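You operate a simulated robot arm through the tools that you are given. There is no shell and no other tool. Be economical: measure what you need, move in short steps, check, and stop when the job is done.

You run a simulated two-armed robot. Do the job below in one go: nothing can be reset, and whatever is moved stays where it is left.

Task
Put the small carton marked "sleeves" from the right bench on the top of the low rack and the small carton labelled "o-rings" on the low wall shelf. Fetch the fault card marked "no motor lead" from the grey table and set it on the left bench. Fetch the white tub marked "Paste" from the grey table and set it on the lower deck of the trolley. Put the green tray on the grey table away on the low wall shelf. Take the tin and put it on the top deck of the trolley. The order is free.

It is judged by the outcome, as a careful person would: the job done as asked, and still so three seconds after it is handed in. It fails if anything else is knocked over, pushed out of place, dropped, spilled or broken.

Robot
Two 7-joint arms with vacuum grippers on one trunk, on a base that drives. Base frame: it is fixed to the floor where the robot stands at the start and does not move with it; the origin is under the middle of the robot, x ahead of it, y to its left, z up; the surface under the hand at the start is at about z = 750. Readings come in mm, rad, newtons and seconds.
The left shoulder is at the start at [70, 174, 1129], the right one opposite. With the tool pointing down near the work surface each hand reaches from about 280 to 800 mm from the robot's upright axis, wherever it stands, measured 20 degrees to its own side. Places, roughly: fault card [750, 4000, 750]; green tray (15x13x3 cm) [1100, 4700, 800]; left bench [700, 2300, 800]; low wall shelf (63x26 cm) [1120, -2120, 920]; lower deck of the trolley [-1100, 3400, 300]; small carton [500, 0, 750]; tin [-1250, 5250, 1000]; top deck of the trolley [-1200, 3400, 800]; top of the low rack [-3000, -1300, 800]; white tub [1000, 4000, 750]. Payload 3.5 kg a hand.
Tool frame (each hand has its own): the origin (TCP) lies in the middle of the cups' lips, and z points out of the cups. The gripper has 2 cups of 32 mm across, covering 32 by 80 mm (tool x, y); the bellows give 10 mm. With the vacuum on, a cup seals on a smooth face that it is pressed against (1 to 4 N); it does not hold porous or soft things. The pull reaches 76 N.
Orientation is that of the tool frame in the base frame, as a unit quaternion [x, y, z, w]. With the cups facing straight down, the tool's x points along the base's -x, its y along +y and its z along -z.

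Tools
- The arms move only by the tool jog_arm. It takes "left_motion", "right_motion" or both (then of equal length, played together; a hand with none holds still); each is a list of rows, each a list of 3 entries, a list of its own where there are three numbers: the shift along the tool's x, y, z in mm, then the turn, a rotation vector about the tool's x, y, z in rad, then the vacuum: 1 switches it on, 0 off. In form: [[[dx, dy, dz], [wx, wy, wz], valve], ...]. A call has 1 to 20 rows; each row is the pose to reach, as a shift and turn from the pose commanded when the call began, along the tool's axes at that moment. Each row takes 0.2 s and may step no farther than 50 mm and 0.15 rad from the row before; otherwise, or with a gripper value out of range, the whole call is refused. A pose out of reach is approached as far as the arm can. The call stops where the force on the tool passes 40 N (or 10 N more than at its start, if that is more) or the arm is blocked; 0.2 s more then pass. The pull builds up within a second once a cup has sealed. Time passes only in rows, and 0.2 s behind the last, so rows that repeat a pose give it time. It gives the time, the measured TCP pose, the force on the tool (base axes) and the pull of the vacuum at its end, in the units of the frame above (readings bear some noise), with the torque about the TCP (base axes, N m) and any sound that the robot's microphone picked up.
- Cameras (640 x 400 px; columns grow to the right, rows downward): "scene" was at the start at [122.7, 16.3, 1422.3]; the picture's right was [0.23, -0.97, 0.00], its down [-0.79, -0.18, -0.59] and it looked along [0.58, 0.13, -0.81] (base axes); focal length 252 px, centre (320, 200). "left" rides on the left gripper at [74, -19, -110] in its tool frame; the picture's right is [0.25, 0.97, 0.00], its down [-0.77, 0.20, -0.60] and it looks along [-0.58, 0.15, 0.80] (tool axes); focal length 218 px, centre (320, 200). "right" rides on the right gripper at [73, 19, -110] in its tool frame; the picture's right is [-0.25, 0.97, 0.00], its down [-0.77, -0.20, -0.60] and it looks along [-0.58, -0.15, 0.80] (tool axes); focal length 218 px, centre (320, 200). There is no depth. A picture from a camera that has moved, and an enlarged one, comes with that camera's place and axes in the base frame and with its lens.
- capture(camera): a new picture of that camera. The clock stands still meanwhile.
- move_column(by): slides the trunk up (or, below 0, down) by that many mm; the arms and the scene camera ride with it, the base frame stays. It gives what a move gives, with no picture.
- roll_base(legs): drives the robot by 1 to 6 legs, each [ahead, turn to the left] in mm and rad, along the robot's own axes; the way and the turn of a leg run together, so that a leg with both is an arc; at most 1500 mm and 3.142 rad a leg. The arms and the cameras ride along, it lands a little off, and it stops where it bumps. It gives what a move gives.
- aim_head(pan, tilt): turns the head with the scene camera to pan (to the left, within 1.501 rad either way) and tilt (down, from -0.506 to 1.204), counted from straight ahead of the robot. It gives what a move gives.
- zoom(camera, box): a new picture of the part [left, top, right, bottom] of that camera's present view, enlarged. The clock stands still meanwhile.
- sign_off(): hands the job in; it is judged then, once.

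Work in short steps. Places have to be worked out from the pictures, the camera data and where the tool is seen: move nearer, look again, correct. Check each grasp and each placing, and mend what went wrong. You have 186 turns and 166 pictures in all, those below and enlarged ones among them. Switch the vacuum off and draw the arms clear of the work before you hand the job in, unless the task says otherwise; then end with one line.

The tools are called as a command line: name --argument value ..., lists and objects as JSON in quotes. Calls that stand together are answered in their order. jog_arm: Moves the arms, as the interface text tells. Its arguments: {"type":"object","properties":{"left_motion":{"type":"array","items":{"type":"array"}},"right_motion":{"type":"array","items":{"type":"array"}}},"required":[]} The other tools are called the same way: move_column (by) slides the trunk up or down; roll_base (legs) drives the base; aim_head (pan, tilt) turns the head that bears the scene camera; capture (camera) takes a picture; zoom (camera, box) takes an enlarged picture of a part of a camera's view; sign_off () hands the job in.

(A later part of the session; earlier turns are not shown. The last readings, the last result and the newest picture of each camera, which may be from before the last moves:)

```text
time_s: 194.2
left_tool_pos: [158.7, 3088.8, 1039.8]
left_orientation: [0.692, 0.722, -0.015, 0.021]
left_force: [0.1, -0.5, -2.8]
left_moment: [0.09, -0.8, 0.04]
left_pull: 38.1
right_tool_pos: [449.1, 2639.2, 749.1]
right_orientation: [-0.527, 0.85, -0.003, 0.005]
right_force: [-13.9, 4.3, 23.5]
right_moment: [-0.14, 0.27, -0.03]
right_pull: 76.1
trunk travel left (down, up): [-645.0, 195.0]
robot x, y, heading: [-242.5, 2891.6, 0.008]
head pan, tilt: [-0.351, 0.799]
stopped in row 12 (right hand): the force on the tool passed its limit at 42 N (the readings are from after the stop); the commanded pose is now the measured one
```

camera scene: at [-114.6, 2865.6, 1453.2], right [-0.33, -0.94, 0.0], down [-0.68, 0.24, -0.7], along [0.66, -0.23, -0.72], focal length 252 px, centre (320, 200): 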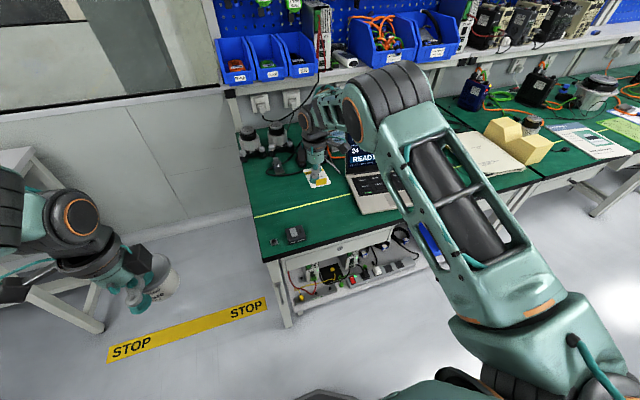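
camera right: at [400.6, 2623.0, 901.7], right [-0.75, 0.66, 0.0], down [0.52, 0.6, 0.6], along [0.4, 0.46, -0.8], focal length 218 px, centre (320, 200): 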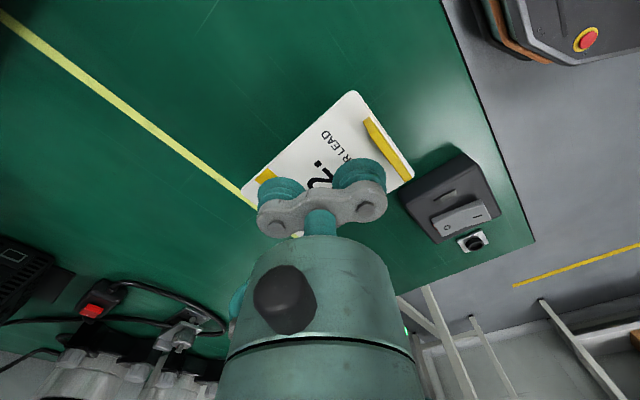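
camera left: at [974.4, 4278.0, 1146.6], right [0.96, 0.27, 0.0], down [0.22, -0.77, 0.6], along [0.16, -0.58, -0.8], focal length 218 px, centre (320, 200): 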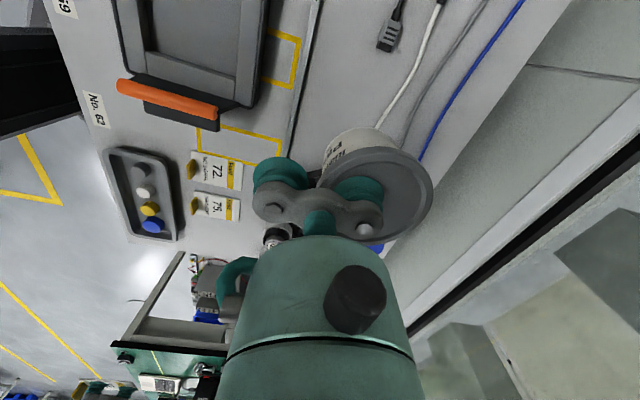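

The card is pressed on the bench. I release, wait, rise, and retract.

jog_arm --right_motion '[[[0, 0, 0], [0, 0, 0], 0], [[0, 0, 0], [0, 0, 0], 0], [[0, 0, 0], [0, 0, 0], 0], [[0, 0, 0], [0, 0, 0], 0], [[0, 0, -4], [0, 0, 0], 0], [[0, 0, -12], [0, 0, 0], 0], [[0, 0, -45], [0, 0, 0], 0], [[0, 0, -90], [0, 0, 0], 0], [[0, 0, -135], [0, 0, 0], 0], [[0, 0, -180], [0, 0, 0], 0], [[0, 0, -225], [0, 0, 0], 0], [[0, 0, -260], [0, 0, 0], 0], [[0, 0, -260], [0, 0, 0], 0]]'

capture --camera "right"

```text
time_s: 196.9
left_tool_pos: [164.0, 3087.4, 1037.1]
left_orientation: [0.692, 0.722, -0.016, 0.017]
left_force: [0.4, 0.0, -2.3]
left_moment: [0.04, -0.81, 0.02]
left_pull: 38.1
right_tool_pos: [450.7, 2637.4, 1004.7]
right_orientation: [-0.527, 0.85, -0.002, 0.002]
right_force: [-0.4, 0.1, 0.0]
right_moment: [0.01, 0.02, 0.04]
right_pull: 0.1
trunk travel left (down, up): [-645.0, 195.0]
robot x, y, heading: [-242.8, 2889.4, 0.007]
head pan, tilt: [-0.351, 0.799]
```

```text
109 pictures are left
camera right: at [400.4, 2580.3, 1115.3], right [-0.75, 0.66, 0.0], down [0.52, 0.6, 0.61], along [0.4, 0.46, -0.79], focal length 218 px, centre (320, 200)
```

right: 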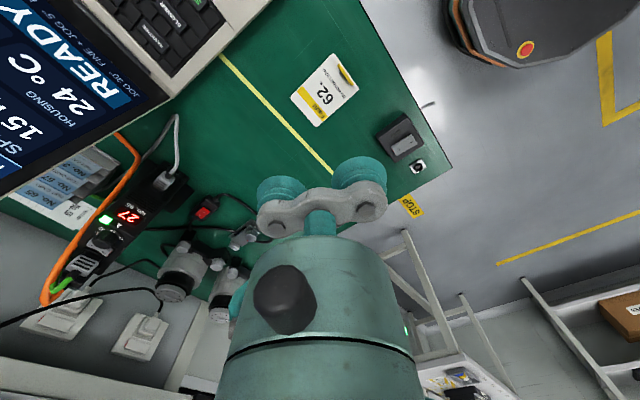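

The fault card lies on the left bench. I retract the right hand and turn toward the trolley to look at its decks.

jog_arm --right_motion '[[[21, 33, 0], [0, 0, 0], 0], [[42, 65, 0], [0, 0, 0], 0], [[63, 98, 0], [0, 0, 0], 0], [[84, 130, 0], [0, 0, 0], 0], [[105, 163, -10], [0, 0, 0], 0], [[126, 196, -20], [0, 0, 0], 0], [[147, 228, -20], [0, 0, 0], 0]]'

roll_base --legs '[[0, 2.6]]'

aim_head --pan 0 --tilt 0.6

capture --camera "scene"

```text
time_s: 198.6
left_tool_pos: [162.8, 3088.7, 1037.4]
left_orientation: [0.692, 0.722, -0.016, 0.018]
left_force: [-0.3, -0.9, -2.9]
left_moment: [0.06, -0.8, 0.06]
left_pull: 37.7
right_tool_pos: [178.4, 2606.8, 1021.6]
right_orientation: [-0.527, 0.85, -0.002, 0.003]
right_force: [0.4, 0.4, 0.8]
right_moment: [0.0, -0.05, -0.01]
right_pull: 0.0
trunk travel left (down, up): [-645.0, 195.0]
robot x, y, heading: [-243.6, 2892.6, 0.013]
head pan, tilt: [-0.351, 0.799]
```

```text
time_s: 205.0
left_tool_pos: [-688.4, 2949.3, 1037.2]
left_orientation: [-0.494, 0.869, 0.012, 0.021]
left_force: [-0.3, 0.2, -2.7]
left_moment: [0.38, 0.66, 0.05]
left_pull: 37.7
right_tool_pos: [-438.9, 3360.6, 1021.8]
right_orientation: [0.965, 0.263, -0.002, -0.002]
right_force: [-1.2, -0.2, 0.0]
right_moment: [-0.04, 0.04, 0.01]
right_pull: 0.1
trunk travel left (down, up): [-645.0, 195.0]
robot x, y, heading: [-240.7, 2895.0, 2.583]
head pan, tilt: [-0.351, 0.799]
```

```text
time_s: 205.8
left_tool_pos: [-687.7, 2949.1, 1037.9]
left_orientation: [-0.496, 0.868, 0.013, 0.022]
left_force: [-0.7, 0.4, -3.0]
left_moment: [0.39, 0.7, 0.04]
left_pull: 37.5
right_tool_pos: [-438.6, 3360.0, 1021.9]
right_orientation: [0.965, 0.263, -0.002, -0.002]
right_force: [0.2, 0.1, -0.3]
right_moment: [-0.01, 0.03, 0.01]
right_pull: 0.0
trunk travel left (down, up): [-645.0, 195.0]
robot x, y, heading: [-240.5, 2893.6, 2.576]
head pan, tilt: [0.0, 0.6]
```

```text
108 pictures are left
camera scene: at [-357.3, 2966.2, 1469.9], right [0.54, 0.84, 0.0], down [0.48, -0.3, -0.82], along [-0.7, 0.44, -0.57], focal length 252 px, centre (320, 200)
```

scene: 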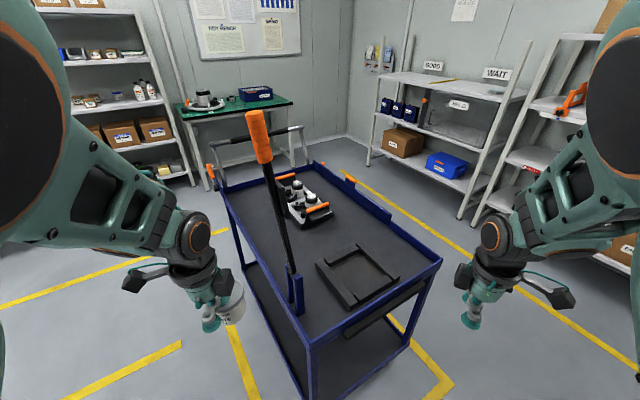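

The trolley's long axis runs along x (about −1550…−630, y 3100…3585). I'll approach its near long side, facing +y, with the trunk low so the tub can go under the top deck; first drive to about (−950,2450).

roll_base --legs '[[0, 1.125], [837, 0], [0, -2.13]]'

capture --camera "scene"

```text
time_s: 217.9
left_tool_pos: [-1177.4, 2863.6, 1036.9]
left_orientation: [-0.047, 0.999, 0.001, 0.024]
left_force: [-0.4, -0.2, -2.1]
left_moment: [0.78, 0.09, 0.02]
left_pull: 37.9
right_tool_pos: [-697.9, 2902.9, 1022.2]
right_orientation: [0.979, -0.204, -0.001, -0.002]
right_force: [0.1, 0.4, 0.2]
right_moment: [0.02, 0.04, -0.02]
right_pull: 0.1
trunk travel left (down, up): [-645.0, 195.0]
robot x, y, heading: [-962.2, 2467.2, 1.635]
head pan, tilt: [0.0, 0.6]
```

```text
107 pictures are left
camera scene: at [-968.5, 2606.4, 1470.0], right [1.0, 0.06, 0.0], down [0.04, -0.56, -0.82], along [-0.05, 0.82, -0.57], focal length 252 px, centre (320, 200)
```

scene: 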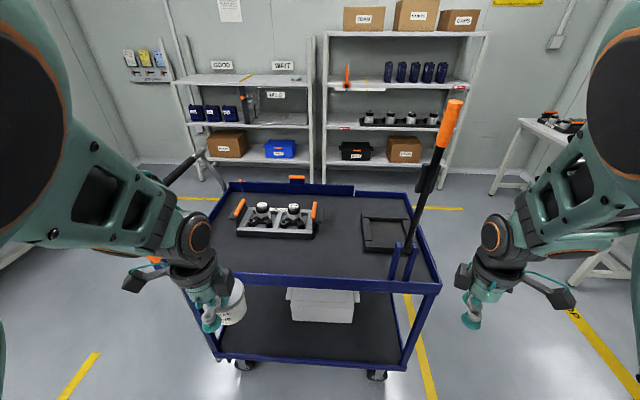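

The lower deck holds a box at the back middle; the front strip left of it is free. I straighten, then lower the trunk so the arm can reach in flat, and look again.

roll_base --legs '[[0, -0.064]]'

move_column --by -560

aim_head --pan 0.3 --tilt 0.4

capture --camera "scene"

capture --camera "left"

```text
time_s: 218.8
left_tool_pos: [-1151.7, 2877.0, 1037.5]
left_orientation: [-0.014, 1.0, 0.001, 0.025]
left_force: [-0.1, -0.4, -2.6]
left_moment: [0.82, 0.02, 0.05]
left_pull: 38.3
right_tool_pos: [-672.0, 2884.9, 1023.4]
right_orientation: [0.972, -0.235, 0.0, -0.002]
right_force: [-0.5, -0.3, -0.1]
right_moment: [-0.04, -0.02, -0.03]
right_pull: 0.0
trunk travel left (down, up): [-645.0, 195.0]
robot x, y, heading: [-961.3, 2468.0, 1.571]
head pan, tilt: [0.0, 0.6]
```

```text
refused: -560 is not a number from -400 to 400
```

```text
time_s: 219.6
left_tool_pos: [-1149.7, 2875.0, 1038.1]
left_orientation: [-0.014, 1.0, 0.001, 0.025]
left_force: [-0.2, 0.2, -2.4]
left_moment: [0.82, 0.04, 0.04]
left_pull: 37.5
right_tool_pos: [-670.8, 2884.4, 1022.1]
right_orientation: [0.972, -0.235, -0.001, -0.003]
right_force: [0.5, 0.5, -1.2]
right_moment: [0.01, -0.01, 0.02]
right_pull: 0.0
trunk travel left (down, up): [-645.0, 195.0]
robot x, y, heading: [-959.0, 2471.3, 1.566]
head pan, tilt: [0.3, 0.4]
```

```text
106 pictures are left
camera scene: at [-986.2, 2606.8, 1488.2], right [0.96, 0.29, 0.0], down [0.11, -0.37, -0.92], along [-0.27, 0.88, -0.39], focal length 252 px, centre (320, 200)
```

scene: 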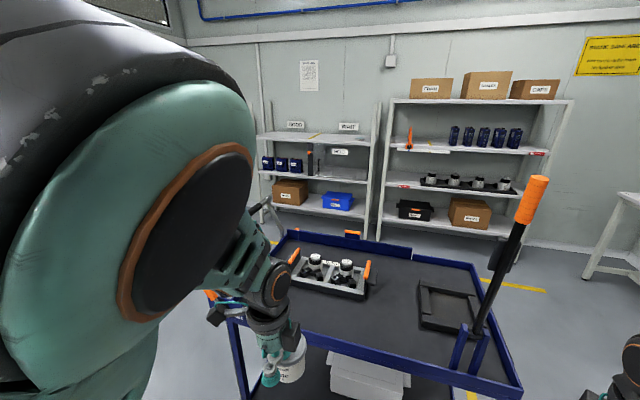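

```text
105 pictures are left
camera left: at [-1228.6, 2854.9, 1144.5], right [-0.28, 0.96, -0.01], down [0.73, 0.22, 0.64], along [0.62, 0.17, -0.77], focal length 218 px, centre (320, 200)
```

left: 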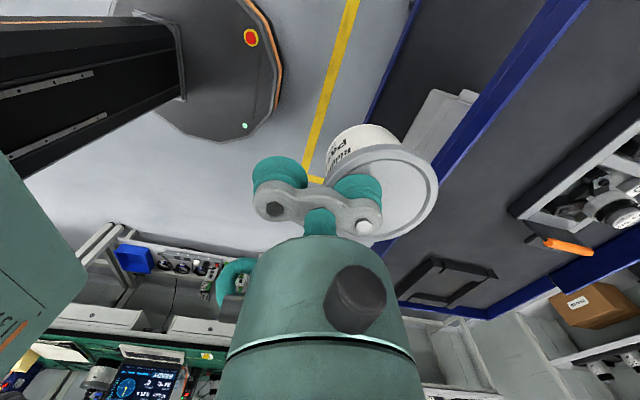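

The trunk moves at most 400 per call; I lower in two moves (hand stays ~190 mm short of the trolley edge at y≈3100).

move_column --by -400

move_column --by -190

capture --camera "scene"

capture --camera "left"

```text
time_s: 223.4
left_tool_pos: [-1151.7, 2875.6, 637.2]
left_orientation: [-0.014, 1.0, 0.001, 0.024]
left_force: [0.6, -0.2, -3.0]
left_moment: [0.74, 0.01, 0.09]
left_pull: 37.7
right_tool_pos: [-670.1, 2885.7, 621.9]
right_orientation: [0.972, -0.235, -0.002, -0.002]
right_force: [-0.5, 0.5, 0.1]
right_moment: [0.02, -0.03, 0.02]
right_pull: 0.1
trunk travel left (down, up): [-245.0, 595.0]
robot x, y, heading: [-962.0, 2468.2, 1.57]
head pan, tilt: [0.3, 0.4]
```

```text
time_s: 225.5
left_tool_pos: [-1151.3, 2876.1, 448.6]
left_orientation: [-0.014, 1.0, 0.0, 0.024]
left_force: [0.2, 0.6, -3.2]
left_moment: [0.81, 0.06, 0.03]
left_pull: 38.4
right_tool_pos: [-669.3, 2884.5, 430.9]
right_orientation: [0.972, -0.235, -0.002, -0.003]
right_force: [-0.6, -0.3, 0.2]
right_moment: [0.03, -0.01, 0.02]
right_pull: 0.1
trunk travel left (down, up): [-55.0, 785.0]
robot x, y, heading: [-959.7, 2471.4, 1.565]
head pan, tilt: [0.3, 0.4]
```

```text
104 pictures are left
camera scene: at [-986.8, 2606.6, 898.3], right [0.96, 0.29, 0.0], down [0.11, -0.37, -0.92], along [-0.27, 0.88, -0.39], focal length 252 px, centre (320, 200)
```

scene: 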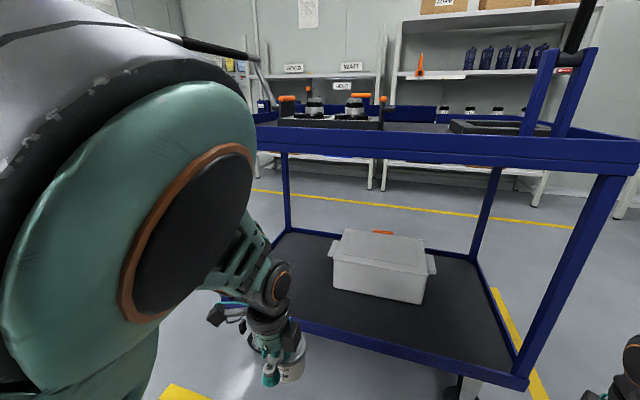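

```text
103 pictures are left
camera left: at [-1228.9, 2854.7, 554.5], right [-0.28, 0.96, -0.01], down [0.73, 0.22, 0.64], along [0.62, 0.17, -0.77], focal length 218 px, centre (320, 200)
```

left: 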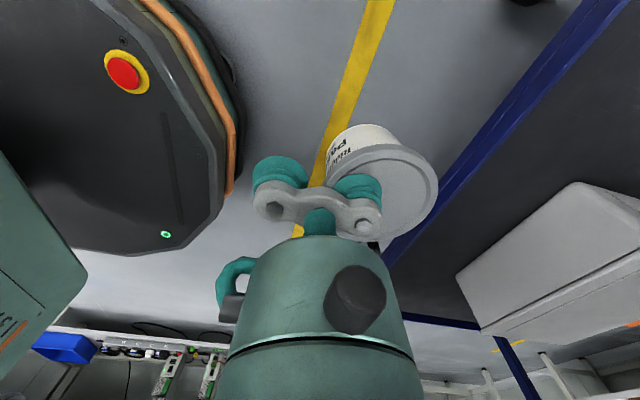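

The opening is clear: lower rim z≈300, top rim underside z≈780. I lower the trunk 45 mm more and move the tub forward and left in two stages.

move_column --by -45

jog_arm --left_motion '[[[10, 30, 0], [0, 0, 0], 1], [[20, 60, 0], [0, 0, 0], 1], [[30, 90, 0], [0, 0, 0], 1], [[40, 120, 0], [0, 0, 0], 1], [[50, 150, 0], [0, 0, 0], 1], [[60, 180, 0], [0, 0, 0], 1], [[60, 180, 0], [0, 0, 0], 1]]'

capture --camera "scene"

capture --camera "left"

```text
time_s: 226.4
left_tool_pos: [-1150.6, 2876.1, 402.4]
left_orientation: [-0.016, 1.0, 0.0, 0.024]
left_force: [0.3, 0.5, -3.0]
left_moment: [0.84, 0.08, 0.05]
left_pull: 37.1
right_tool_pos: [-670.8, 2886.0, 387.6]
right_orientation: [0.972, -0.235, -0.001, -0.003]
right_force: [-0.1, -0.8, -0.1]
right_moment: [0.01, -0.01, 0.03]
right_pull: 0.0
trunk travel left (down, up): [-10.0, 830.0]
robot x, y, heading: [-962.0, 2468.9, 1.566]
head pan, tilt: [0.3, 0.4]
```

```text
time_s: 228.0
left_tool_pos: [-1217.2, 3051.1, 400.1]
left_orientation: [-0.015, 1.0, 0.0, 0.025]
left_force: [0.9, 0.4, -1.9]
left_moment: [0.82, 0.04, 0.02]
left_pull: 37.8
right_tool_pos: [-670.9, 2884.8, 387.0]
right_orientation: [0.972, -0.235, 0.0, -0.002]
right_force: [0.0, -0.6, 0.1]
right_moment: [-0.01, 0.02, -0.05]
right_pull: 0.1
trunk travel left (down, up): [-10.0, 830.0]
robot x, y, heading: [-959.8, 2466.8, 1.57]
head pan, tilt: [0.3, 0.4]
```

```text
102 pictures are left
camera scene: at [-986.9, 2606.8, 853.2], right [0.96, 0.29, 0.0], down [0.11, -0.37, -0.92], along [-0.27, 0.88, -0.39], focal length 252 px, centre (320, 200)
```

scene: 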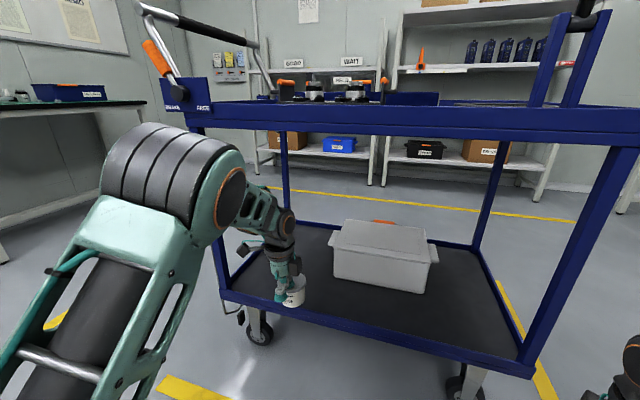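

```text
101 pictures are left
camera left: at [-1294.1, 3031.4, 506.6], right [-0.28, 0.96, -0.01], down [0.73, 0.22, 0.64], along [0.62, 0.17, -0.77], focal length 218 px, centre (320, 200)
```

left: 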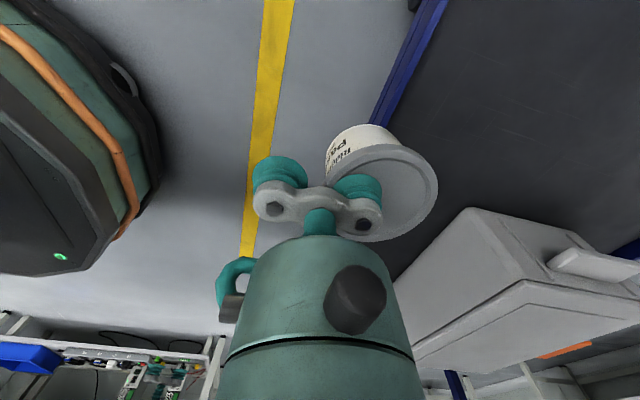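

Clear so far: the elbow stays outside and the wrist is well below the rim. I move the last ~105 mm in.

jog_arm --left_motion '[[[6, 30, 0], [0, 0, 0], 1], [[12, 60, 0], [0, 0, 0], 1], [[18, 90, 0], [0, 0, 0], 1], [[20, 107, 0], [0, 0, 0], 1], [[20, 107, 0], [0, 0, 0], 1]]'

capture --camera "scene"

capture --camera "left"

```text
time_s: 229.2
left_tool_pos: [-1239.1, 3160.0, 399.1]
left_orientation: [-0.015, 1.0, 0.0, 0.025]
left_force: [-0.1, 0.4, -3.0]
left_moment: [0.8, 0.02, 0.02]
left_pull: 37.4
right_tool_pos: [-671.8, 2885.2, 386.8]
right_orientation: [0.972, -0.235, 0.0, -0.003]
right_force: [0.8, -0.2, 0.7]
right_moment: [0.0, 0.02, 0.0]
right_pull: 0.0
trunk travel left (down, up): [-10.0, 830.0]
robot x, y, heading: [-964.5, 2467.6, 1.571]
head pan, tilt: [0.3, 0.4]
```

```text
100 pictures are left
camera scene: at [-986.9, 2606.8, 853.2], right [0.96, 0.29, 0.0], down [0.11, -0.37, -0.92], along [-0.27, 0.88, -0.39], focal length 252 px, centre (320, 200)
```

scene: 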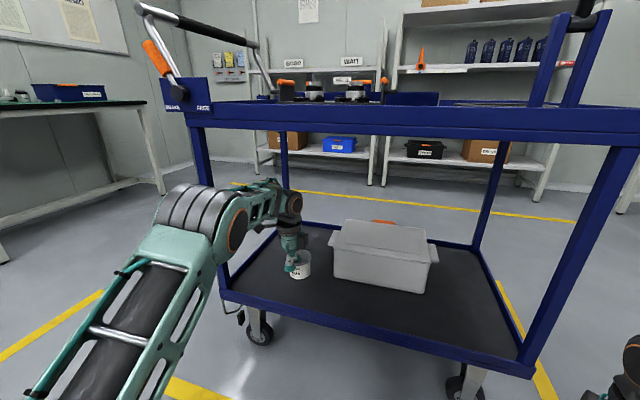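

```text
99 pictures are left
camera left: at [-1316.6, 3139.3, 505.8], right [-0.28, 0.96, -0.01], down [0.73, 0.22, 0.64], along [0.62, 0.17, -0.77], focal length 218 px, centre (320, 200)
```

left: 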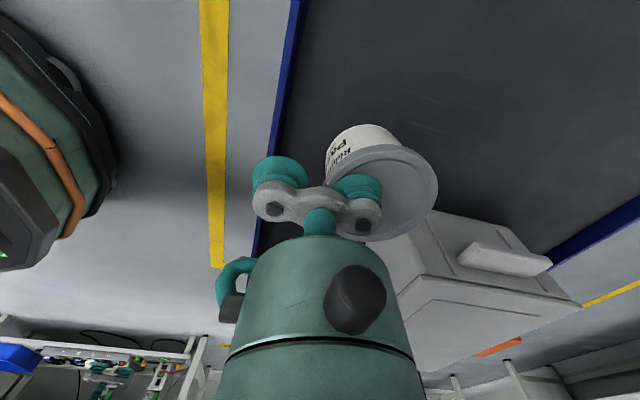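

The tub hovers over the deck, clear of rim and box. I level the hand by 0.05 rad and lower slowly until contact.

jog_arm --left_motion '[[[0, 0, 10], [0, 0.05, 0], 1], [[0, 0, 20], [0, 0.05, 0], 1], [[0, 0, 30], [0, 0.05, 0], 1], [[0, 0, 34], [0, 0.05, 0], 1], [[0, 0, 38], [0, 0.05, 0], 1], [[0, 0, 41], [0, 0.05, 0], 1], [[0, 0, 44], [0, 0.05, 0], 1], [[0, 0, 47], [0, 0.05, 0], 1], [[0, 0, 50], [0, 0.05, 0], 1], [[0, 0, 53], [0, 0.05, 0], 1], [[0, 0, 56], [0, 0.05, 0], 1], [[0, 0, 59], [0, 0.05, 0], 1]]'

```text
time_s: 231.8
left_tool_pos: [-1236.2, 3160.0, 339.3]
left_orientation: [-0.014, 1.0, 0.001, 0.001]
left_force: [-1.0, -0.2, -2.3]
left_moment: [0.8, 0.05, 0.0]
left_pull: 37.8
right_tool_pos: [-671.8, 2885.5, 387.2]
right_orientation: [0.972, -0.235, 0.0, -0.003]
right_force: [0.1, 0.1, 0.2]
right_moment: [-0.04, -0.02, 0.02]
right_pull: 0.0
trunk travel left (down, up): [-10.0, 830.0]
robot x, y, heading: [-960.1, 2468.3, 1.57]
head pan, tilt: [0.3, 0.4]
```

Level now, no contact yet at z=339; I continue down in small steps.

jog_arm --left_motion '[[[0, 0, 3], [0, 0, 0], 1], [[0, 0, 6], [0, 0, 0], 1], [[0, 0, 9], [0, 0, 0], 1], [[0, 0, 12], [0, 0, 0], 1], [[0, 0, 15], [0, 0, 0], 1], [[0, 0, 18], [0, 0, 0], 1], [[0, 0, 21], [0, 0, 0], 1], [[0, 0, 24], [0, 0, 0], 1]]'

zoom --camera "scene" --box '[200, 160, 460, 380]'

```text
time_s: 233.6
left_tool_pos: [-1236.2, 3158.6, 320.5]
left_orientation: [-0.014, 1.0, 0.002, 0.0]
left_force: [2.7, -11.2, 26.2]
left_moment: [1.42, -0.12, -0.14]
left_pull: 37.9
right_tool_pos: [-669.4, 2884.3, 388.6]
right_orientation: [0.972, -0.235, -0.002, -0.005]
right_force: [0.0, 0.0, -0.1]
right_moment: [0.04, -0.01, -0.01]
right_pull: 0.1
trunk travel left (down, up): [-10.0, 830.0]
robot x, y, heading: [-961.1, 2467.9, 1.565]
head pan, tilt: [0.3, 0.4]
```

```text
1.82 times, centred on (330, 270) of scene
camera zoom: at [-985.7, 2603.7, 854.2], right [0.96, 0.29, 0.0], down [0.11, -0.37, -0.92], along [-0.27, 0.88, -0.39], focal length 459 px, centre (302, 73)
```

zoom: 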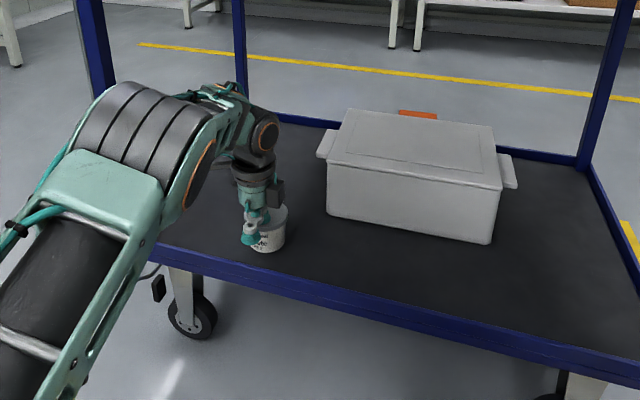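

The tub is on the deck. Release, rise a little, then withdraw backward.

jog_arm --left_motion '[[[0, 0, 0], [0, 0, 0], 0], [[0, 0, 0], [0, 0, 0], 0], [[0, 0, 0], [0, 0, 0], 0], [[0, 0, 0], [0, 0, 0], 0], [[0, 0, -4], [0, 0, 0], 0], [[0, 0, -10], [0, 0, 0], 0], [[0, 0, -35], [0, 0, 0], 0], [[0, 0, -60], [0, 0, 0], 0], [[0, -35, -70], [0, 0, 0], 0], [[-5, -70, -70], [0, 0, 0], 0], [[-10, -105, -70], [0, 0, 0], 0], [[-15, -140, -70], [0, 0, 0], 0], [[-20, -175, -70], [0, 0, 0], 0], [[-30, -210, -70], [0, 0, 0], 0], [[-40, -240, -70], [0, 0, 0], 0]]'

capture --camera "scene"

```text
time_s: 236.8
left_tool_pos: [-1195.0, 2921.3, 387.4]
left_orientation: [-0.031, 0.999, -0.002, 0.027]
left_force: [-0.7, -0.5, 0.8]
left_moment: [0.01, 0.02, 0.0]
left_pull: 0.1
right_tool_pos: [-670.7, 2885.2, 386.4]
right_orientation: [0.972, -0.235, -0.001, -0.003]
right_force: [0.6, 0.5, -0.5]
right_moment: [0.02, 0.02, 0.01]
right_pull: 0.1
trunk travel left (down, up): [-10.0, 830.0]
robot x, y, heading: [-962.4, 2466.9, 1.575]
head pan, tilt: [0.3, 0.4]
```

```text
97 pictures are left
camera scene: at [-986.8, 2606.7, 853.2], right [0.96, 0.29, 0.0], down [0.11, -0.37, -0.92], along [-0.27, 0.88, -0.39], focal length 252 px, centre (320, 200)
```

scene: 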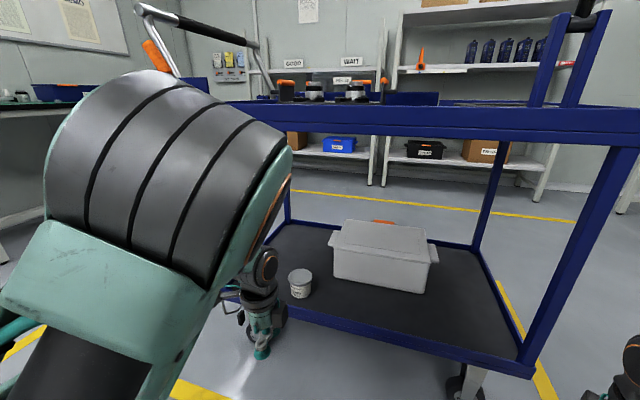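

Tub stands firmly on the lower deck. I back off, raise the trunk and drive round the trolley's right end toward the shelves behind it.

roll_base --legs '[[-300, 0]]'

move_column --by 400

move_column --by 250

roll_base --legs '[[0, -0.772], [1162, 0], [0, 0.772], [1300, 0], [0, 0.8]]'

aim_head --pan 0 --tilt 0.35

capture --camera "scene"

```text
time_s: 238.8
left_tool_pos: [-1193.7, 2621.6, 389.8]
left_orientation: [-0.027, 0.999, 0.001, 0.027]
left_force: [0.5, 1.0, 0.0]
left_moment: [0.01, 0.01, 0.0]
left_pull: 0.0
right_tool_pos: [-670.7, 2582.8, 387.5]
right_orientation: [0.972, -0.235, -0.001, -0.002]
right_force: [1.0, 1.4, 0.4]
right_moment: [0.01, 0.0, -0.03]
right_pull: 0.0
trunk travel left (down, up): [-10.0, 830.0]
robot x, y, heading: [-958.7, 2167.5, 1.569]
head pan, tilt: [0.3, 0.4]
```

```text
time_s: 242.7
left_tool_pos: [-1193.3, 2620.4, 789.6]
left_orientation: [-0.029, 0.999, 0.0, 0.031]
left_force: [1.0, 0.1, -0.3]
left_moment: [0.0, 0.0, 0.02]
left_pull: 0.1
right_tool_pos: [-671.4, 2583.0, 787.2]
right_orientation: [0.972, -0.235, -0.002, -0.002]
right_force: [-0.4, 0.4, 0.2]
right_moment: [0.02, -0.02, 0.01]
right_pull: 0.0
trunk travel left (down, up): [-410.0, 430.0]
robot x, y, heading: [-956.9, 2163.6, 1.565]
head pan, tilt: [0.3, 0.4]
```

```text
time_s: 245.2
left_tool_pos: [-1195.6, 2619.9, 1039.8]
left_orientation: [-0.03, 0.999, 0.0, 0.029]
left_force: [0.4, -0.4, 0.4]
left_moment: [0.03, -0.01, -0.01]
left_pull: 0.1
right_tool_pos: [-671.3, 2583.3, 1036.6]
right_orientation: [0.972, -0.235, -0.002, -0.003]
right_force: [-0.4, 0.1, -1.0]
right_moment: [-0.02, -0.02, 0.0]
right_pull: 0.1
trunk travel left (down, up): [-660.0, 180.0]
robot x, y, heading: [-960.1, 2165.8, 1.568]
head pan, tilt: [0.3, 0.4]
```

```text
time_s: 263.4
left_tool_pos: [-488.2, 4471.1, 1040.3]
left_orientation: [-0.366, 0.93, 0.012, 0.028]
left_force: [-0.3, -0.1, -0.3]
left_moment: [-0.02, -0.02, -0.01]
left_pull: 0.2
right_tool_pos: [-62.0, 4775.2, 1037.2]
right_orientation: [0.994, 0.108, -0.003, -0.003]
right_force: [-0.1, -0.4, 0.0]
right_moment: [0.05, 0.03, -0.01]
right_pull: 0.1
trunk travel left (down, up): [-660.0, 180.0]
robot x, y, heading: [-20.9, 4268.7, 2.256]
head pan, tilt: [0.3, 0.4]
```

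```text
time_s: 264.2
left_tool_pos: [-489.5, 4471.9, 1040.5]
left_orientation: [-0.366, 0.93, 0.012, 0.029]
left_force: [-0.8, 0.0, 0.8]
left_moment: [-0.03, -0.03, -0.07]
left_pull: 0.0
right_tool_pos: [-61.9, 4775.4, 1037.2]
right_orientation: [0.994, 0.107, -0.002, -0.002]
right_force: [-0.2, 0.0, -0.2]
right_moment: [0.02, 0.05, 0.0]
right_pull: 0.1
trunk travel left (down, up): [-660.0, 180.0]
robot x, y, heading: [-21.8, 4269.8, 2.254]
head pan, tilt: [0.0, 0.351]
```

```text
96 pictures are left
camera scene: at [-110.7, 4379.2, 1507.8], right [0.77, 0.64, 0.0], down [0.22, -0.27, -0.94], along [-0.6, 0.72, -0.34], focal length 252 px, centre (320, 200)
```

scene: 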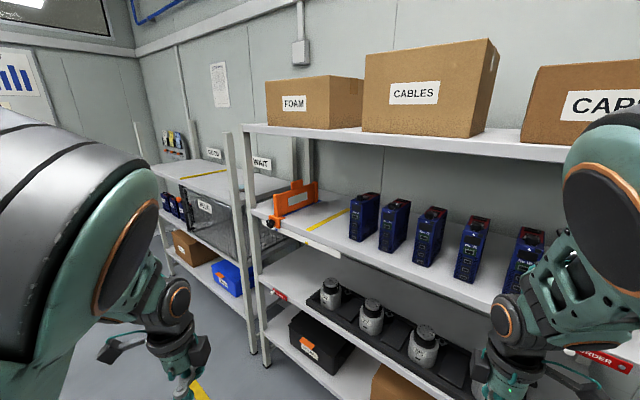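

The GOOD/WAIT shelf unit is farther left. I drive along between trolley and shelves to x≈−1300 and face it.

roll_base --legs '[[0, 0.85], [1280, 0], [0, -1.533]]'

capture --camera "scene"

```text
time_s: 276.6
left_tool_pos: [-1533.7, 4780.5, 1040.3]
left_orientation: [-0.029, 0.999, 0.0, 0.031]
left_force: [-0.4, -1.1, 0.1]
left_moment: [-0.01, 0.04, 0.01]
left_pull: 0.1
right_tool_pos: [-1010.9, 4743.5, 1037.8]
right_orientation: [0.972, -0.235, -0.001, -0.003]
right_force: [0.9, -0.1, 0.1]
right_moment: [0.0, 0.03, 0.0]
right_pull: 0.1
trunk travel left (down, up): [-660.0, 180.0]
robot x, y, heading: [-1299.8, 4328.7, 1.567]
head pan, tilt: [0.0, 0.351]
```

```text
95 pictures are left
camera scene: at [-1299.4, 4469.6, 1507.8], right [1.0, 0.0, 0.0], down [0.0, -0.34, -0.94], along [0.0, 0.94, -0.34], focal length 252 px, centre (320, 200)
```

scene: 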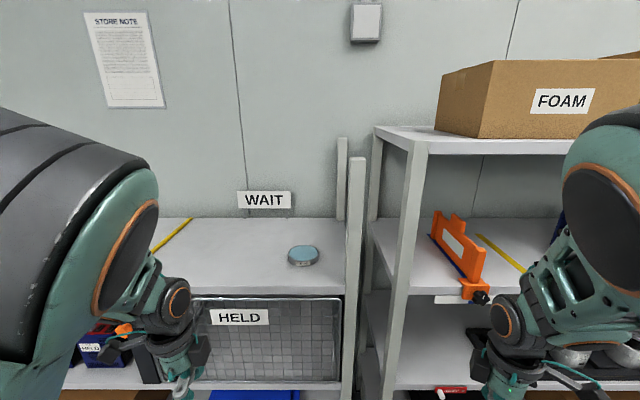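

The tin with the blue lid sits at about (−1359,5245) on the shelf top. I tuck the right hand back, raise the trunk 100 mm and drive ~220 mm closer.

jog_arm --right_motion '[[[15, 30, 0], [0, 0, 0], 0], [[30, 60, 0], [0, 0, 0], 0], [[45, 89, 0], [0, 0, 0], 0]]'

move_column --by 110

roll_base --legs '[[210, 0]]'

aim_head --pan 0.0 --tilt 0.7

capture --camera "scene"

```text
time_s: 277.4
left_tool_pos: [-1531.1, 4781.2, 1041.5]
left_orientation: [-0.029, 0.999, 0.002, 0.029]
left_force: [0.1, 0.5, 0.2]
left_moment: [0.02, 0.05, -0.02]
left_pull: 0.0
right_tool_pos: [-1006.0, 4658.1, 1038.3]
right_orientation: [0.972, -0.235, -0.002, -0.002]
right_force: [0.8, 0.0, 0.7]
right_moment: [0.01, 0.01, 0.03]
right_pull: 0.1
right hand out of reach, approached as far as the arm can: row 3
trunk travel left (down, up): [-660.0, 180.0]
robot x, y, heading: [-1298.7, 4327.8, 1.571]
head pan, tilt: [0.0, 0.351]
```

```text
time_s: 278.8
left_tool_pos: [-1534.2, 4781.7, 1150.2]
left_orientation: [-0.03, 0.999, 0.001, 0.031]
left_force: [0.6, -0.2, -0.3]
left_moment: [0.02, 0.0, -0.01]
left_pull: 0.1
right_tool_pos: [-1008.7, 4659.0, 1149.1]
right_orientation: [0.972, -0.235, 0.001, -0.002]
right_force: [0.7, 0.0, 1.1]
right_moment: [-0.02, -0.02, 0.03]
right_pull: 0.0
trunk travel left (down, up): [-770.0, 70.0]
robot x, y, heading: [-1298.9, 4326.7, 1.571]
head pan, tilt: [0.0, 0.351]
```

```text
time_s: 280.4
left_tool_pos: [-1533.4, 4990.1, 1150.8]
left_orientation: [-0.031, 0.999, 0.001, 0.031]
left_force: [-0.7, 0.5, 1.1]
left_moment: [0.04, 0.0, 0.0]
left_pull: 0.2
right_tool_pos: [-1008.9, 4869.7, 1149.7]
right_orientation: [0.972, -0.235, -0.001, -0.002]
right_force: [-0.1, -0.6, 0.4]
right_moment: [0.03, -0.01, 0.01]
right_pull: 0.1
trunk travel left (down, up): [-770.0, 70.0]
robot x, y, heading: [-1298.0, 4539.6, 1.57]
head pan, tilt: [0.0, 0.351]
```

```text
time_s: 281.2
left_tool_pos: [-1534.2, 4991.9, 1149.1]
left_orientation: [-0.031, 0.999, 0.001, 0.031]
left_force: [-0.3, -0.3, 0.8]
left_moment: [-0.02, 0.0, 0.0]
left_pull: 0.1
right_tool_pos: [-1009.6, 4871.2, 1149.6]
right_orientation: [0.972, -0.235, -0.001, -0.002]
right_force: [0.5, 0.6, 0.1]
right_moment: [0.0, 0.01, 0.04]
right_pull: 0.2
trunk travel left (down, up): [-770.0, 70.0]
robot x, y, heading: [-1301.2, 4539.7, 1.562]
head pan, tilt: [0.0, 0.7]
```

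```text
94 pictures are left
camera scene: at [-1299.2, 4673.5, 1586.3], right [1.0, 0.0, 0.0], down [0.0, -0.64, -0.76], along [0.0, 0.76, -0.64], focal length 252 px, centre (320, 200)
```

scene: 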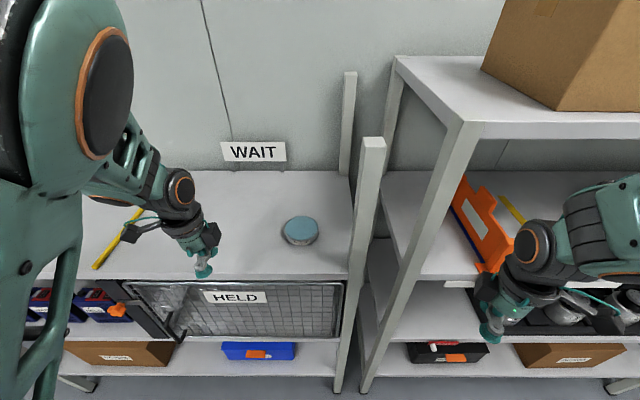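

zoom --camera "scene" --box '[250, 190, 360, 270]'

capture --camera "left"

```text
5.00 times, centred on (305, 230) of scene
camera zoom: at [-1299.2, 4673.5, 1586.3], right [1.0, 0.0, 0.0], down [0.0, -0.64, -0.76], along [0.0, 0.76, -0.64], focal length 1262 px, centre (395, 50)
```

zoom: 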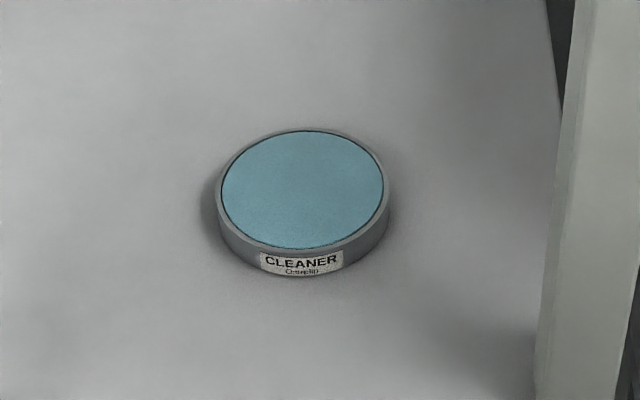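

```text
92 pictures are left
camera left: at [-1612.1, 4969.1, 1255.7], right [-0.31, 0.95, -0.02], down [0.72, 0.25, 0.65], along [0.62, 0.19, -0.76], focal length 218 px, centre (320, 200)
```

left: 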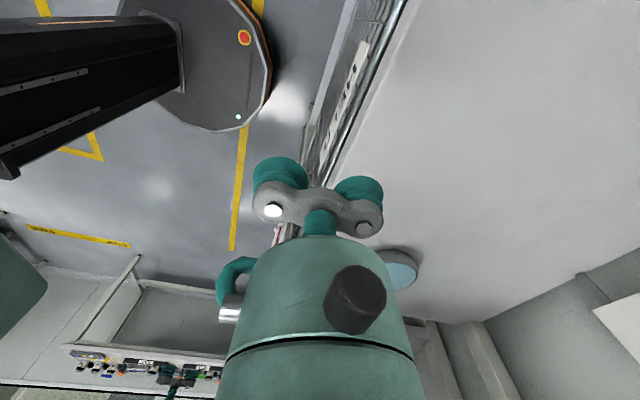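

The lid is Ø≈105 mm, centre about (−1356,5212) if z≈1020. I bring the left hand over it at z≈1130 and level it.

jog_arm --left_motion '[[[-24, 26, 0], [0, 0.01, 0], 0], [[-48, 52, 0], [0, 0.02, 0], 0], [[-72, 78, 0], [0, 0.03, 0], 0], [[-96, 104, 0], [0, 0.04, 0], 0], [[-120, 130, 0], [0, 0.05, 0], 0], [[-144, 156, 10], [0, 0.062, 0], 0], [[-168, 182, 20], [0, 0.062, 0], 0], [[-190, 209, 30], [0, 0.062, 0], 0], [[-190, 209, 30], [0, 0.062, 0], 0]]'

capture --camera "left"

zoom --camera "scene" --box '[200, 120, 400, 280]'

```text
time_s: 283.2
left_tool_pos: [-1357.7, 5209.7, 1132.7]
left_orientation: [-0.031, 1.0, 0.001, 0.0]
left_force: [0.5, -0.5, 0.0]
left_moment: [0.03, 0.01, 0.01]
left_pull: 0.1
right_tool_pos: [-1009.1, 4869.3, 1150.2]
right_orientation: [0.972, -0.234, 0.0, -0.003]
right_force: [-1.1, -0.1, 0.0]
right_moment: [0.04, -0.01, 0.0]
right_pull: 0.0
trunk travel left (down, up): [-770.0, 70.0]
robot x, y, heading: [-1303.2, 4541.1, 1.571]
head pan, tilt: [0.0, 0.7]
```

```text
91 pictures are left
camera left: at [-1428.9, 5187.1, 1243.4], right [-0.31, 0.95, 0.0], down [0.76, 0.25, 0.6], along [0.57, 0.19, -0.8], focal length 218 px, centre (320, 200)
```

left: 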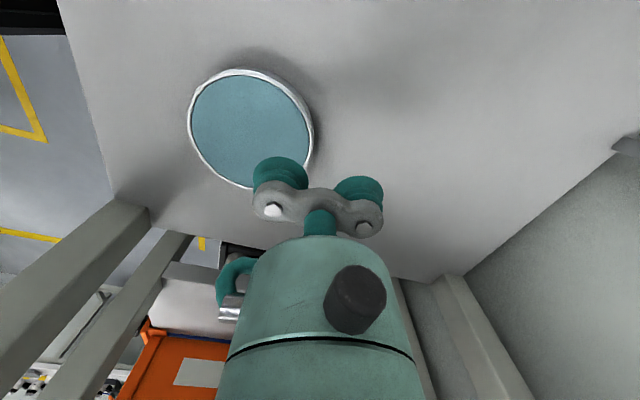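

```text
2.50 times, centred on (300, 200) of scene
camera zoom: at [-1299.2, 4670.9, 1586.5], right [1.0, 0.0, 0.0], down [0.0, -0.64, -0.77], along [0.0, 0.77, -0.64], focal length 631 px, centre (370, 200)
```

zoom: 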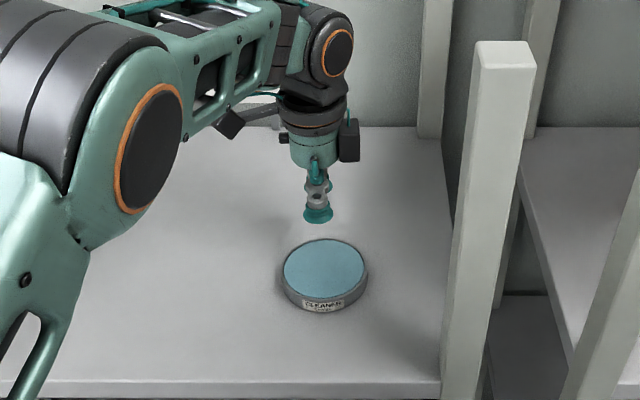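

Triangulation says the lid is higher: top z≈1080, centre (−1357,5155). I move back 54 mm at this height and re-check.

jog_arm --left_motion '[[[1, -27, 0], [0, 0, 0], 0], [[2, -54, 0], [0, 0, 0], 0], [[2, -54, 0], [0, 0, 0], 0]]'

zoom --camera "left" --box '[220, 60, 420, 240]'

zoom --camera "scene" --box '[260, 160, 360, 260]'

```text
time_s: 284.1
left_tool_pos: [-1360.8, 5160.7, 1131.3]
left_orientation: [-0.036, 0.999, -0.003, 0.004]
left_force: [-1.0, 0.5, 0.1]
left_moment: [-0.02, -0.02, -0.01]
left_pull: 0.0
right_tool_pos: [-1009.8, 4872.2, 1149.1]
right_orientation: [0.972, -0.234, -0.001, -0.002]
right_force: [0.5, 0.7, -0.3]
right_moment: [-0.02, 0.0, -0.01]
right_pull: 0.0
trunk travel left (down, up): [-770.0, 70.0]
robot x, y, heading: [-1299.1, 4535.8, 1.567]
head pan, tilt: [0.0, 0.7]
```

```text
2.22 times, centred on (320, 150) of left
camera zoom: at [-1431.8, 5137.3, 1241.2], right [-0.32, 0.95, -0.01], down [0.75, 0.26, 0.61], along [0.58, 0.19, -0.79], focal length 485 px, centre (320, 311)
```

zoom: 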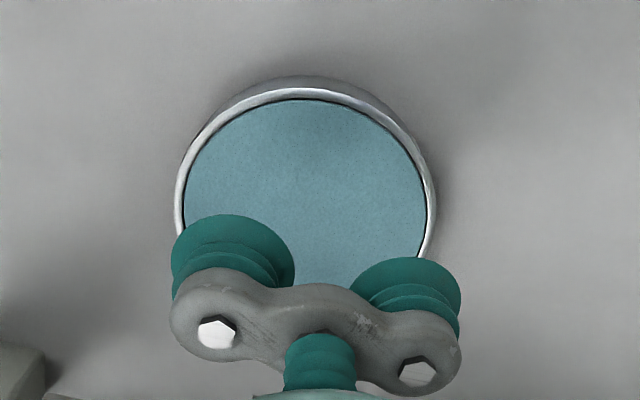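

```text
4.00 times, centred on (310, 210) of scene
camera zoom: at [-1300.1, 4674.1, 1586.2], right [1.0, 0.0, 0.0], down [0.0, -0.65, -0.76], along [0.0, 0.76, -0.65], focal length 1010 px, centre (360, 160)
```

zoom: 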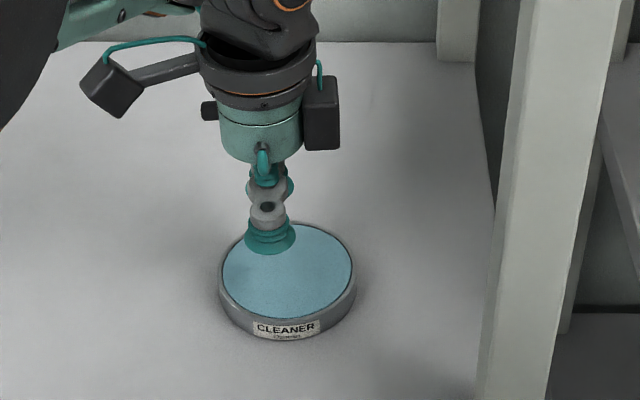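

The lid centre is within a few mm of the hand. I correct (−4,−3) and lower gently with vacuum.

jog_arm --left_motion '[[[-4, -3, 15], [0, 0, 0], 0], [[-4, -3, 30], [0, 0, 0], 1], [[-4, -3, 38], [0, 0, 0], 1], [[-4, -3, 42], [0, 0, 0], 1], [[-4, -3, 45], [0, 0, 0], 1], [[-4, -3, 48], [0, 0, 0], 1], [[-4, -3, 51], [0, 0, 0], 1], [[-4, -3, 54], [0, 0, 0], 1], [[-4, -3, 57], [0, 0, 0], 1], [[-4, -3, 60], [0, 0, 0], 1], [[-4, -3, 63], [0, 0, 0], 1]]'

```text
time_s: 286.4
left_tool_pos: [-1355.3, 5159.4, 1079.4]
left_orientation: [-0.042, 0.999, 0.007, 0.01]
left_force: [1.6, 6.4, 38.9]
left_moment: [-0.6, 0.47, -0.03]
left_pull: 75.6
right_tool_pos: [-1008.0, 4867.4, 1151.1]
right_orientation: [0.972, -0.235, -0.002, -0.004]
right_force: [0.6, 0.2, -0.8]
right_moment: [0.02, -0.03, 0.0]
right_pull: 0.1
trunk travel left (down, up): [-770.0, 70.0]
robot x, y, heading: [-1302.6, 4538.7, 1.565]
head pan, tilt: [0.0, 0.7]
```

Both cups sealed on the tin. I lift, keeping level, and check.

jog_arm --left_motion '[[[-4, -3, 55], [0, 0, 0], 1], [[-4, -3, 50], [0, 0, 0], 1], [[-4, -3, 35], [0, 0, 0], 1], [[-4, -3, 10], [0, 0, 0], 1], [[-4, -3, -25], [0, 0, 0], 1], [[-4, -3, -60], [0, 0, 0], 1], [[-4, -3, -60], [0, 0, 0], 1]]'

capture --camera "left"

capture --camera "scene"

```text
refused: row 1 steps farther than a row can; nothing moved
```

```text
87 pictures are left
camera left: at [-1428.6, 5133.4, 1188.6], right [-0.33, 0.94, 0.01], down [0.74, 0.26, 0.62], along [0.58, 0.21, -0.78], focal length 218 px, centre (320, 200)
```

left: 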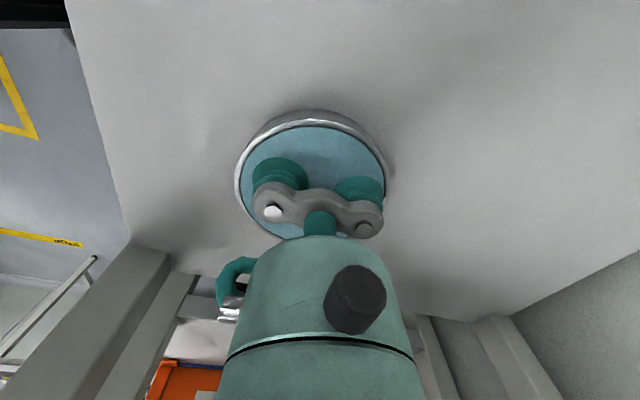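

```text
86 pictures are left
camera scene: at [-1297.9, 4667.5, 1587.3], right [1.0, 0.0, 0.0], down [0.0, -0.64, -0.77], along [0.0, 0.77, -0.64], focal length 252 px, centre (320, 200)
```

scene: 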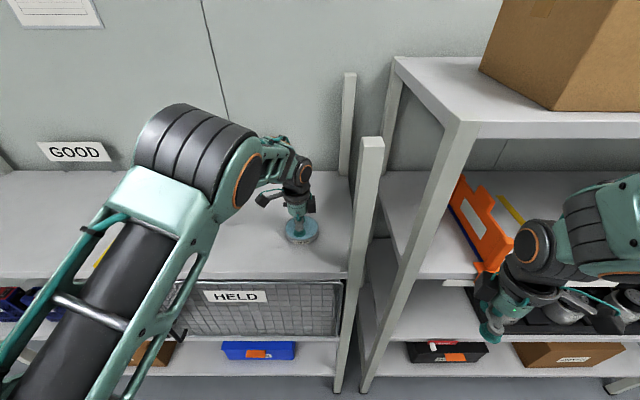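

I forgot each call is relative to the present pose; resending the lift as negative z.

jog_arm --left_motion '[[[0, 0, -6], [0, 0, 0], 1], [[0, 0, -12], [0, 0, 0], 1], [[0, 0, -25], [0, 0, 0], 1], [[0, 0, -50], [0, 0, 0], 1], [[0, 0, -85], [0, 0, 0], 1], [[0, 0, -110], [0, 0, 0], 1], [[0, -35, -110], [0, 0, 0], 1], [[0, -70, -110], [0, 0, 0], 1], [[5, -105, -110], [0, 0, 0], 1], [[15, -140, -110], [0, 0, 0], 1], [[30, -175, -110], [0, 0, 0], 1], [[45, -210, -110], [0, 0, 0], 1], [[60, -235, -110], [0, 0, 0], 1]]'

capture --camera "scene"

```text
time_s: 289.2
left_tool_pos: [-1398.0, 4916.1, 1176.9]
left_orientation: [-0.03, 1.0, 0.002, 0.0]
left_force: [-0.6, -0.3, -1.4]
left_moment: [0.04, 0.0, 0.02]
left_pull: 75.1
right_tool_pos: [-1011.2, 4869.6, 1149.2]
right_orientation: [0.972, -0.235, 0.001, -0.003]
right_force: [0.1, -0.5, -0.7]
right_moment: [0.04, 0.0, 0.03]
right_pull: 0.2
trunk travel left (down, up): [-770.0, 70.0]
robot x, y, heading: [-1297.7, 4535.8, 1.567]
head pan, tilt: [0.0, 0.7]
```

```text
85 pictures are left
camera scene: at [-1302.2, 4671.2, 1586.5], right [1.0, 0.0, 0.0], down [0.0, -0.64, -0.77], along [0.0, 0.77, -0.64], focal length 252 px, centre (320, 200)
```

scene: 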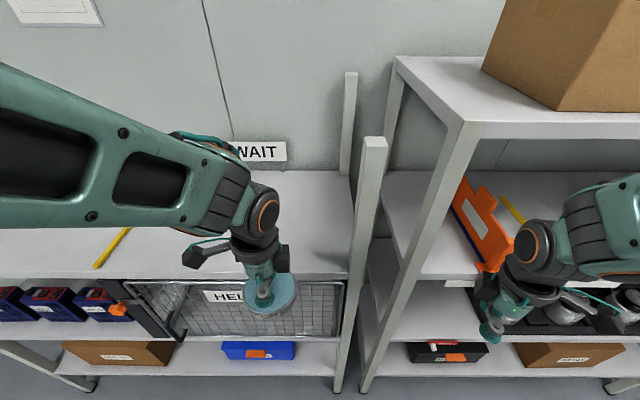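

The tin is held. I back away from the shelf and turn around to face the trolley's rear side.

roll_base --legs '[[-230, 0], [0, 3.14]]'

capture --camera "scene"

```text
time_s: 298.3
left_tool_pos: [-1206.6, 3932.7, 1178.5]
left_orientation: [1.0, 0.029, 0.0, 0.0]
left_force: [0.0, 0.0, -2.1]
left_moment: [-0.03, -0.03, 0.0]
left_pull: 76.1
right_tool_pos: [-1593.4, 3981.6, 1149.6]
right_orientation: [0.237, 0.972, -0.002, 0.0]
right_force: [0.0, 0.1, -0.6]
right_moment: [0.0, -0.04, 0.02]
right_pull: 0.0
trunk travel left (down, up): [-770.0, 70.0]
robot x, y, heading: [-1300.3, 4314.6, -1.577]
head pan, tilt: [0.0, 0.7]
```

```text
84 pictures are left
camera scene: at [-1300.2, 4178.1, 1586.4], right [-1.0, 0.01, 0.0], down [0.0, 0.64, -0.76], along [0.0, -0.76, -0.64], focal length 252 px, centre (320, 200)
```

scene: 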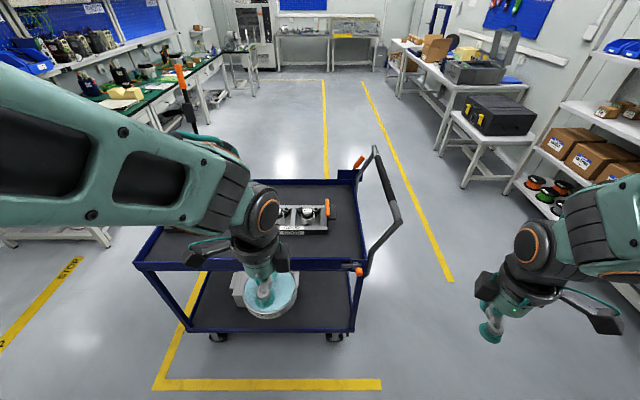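

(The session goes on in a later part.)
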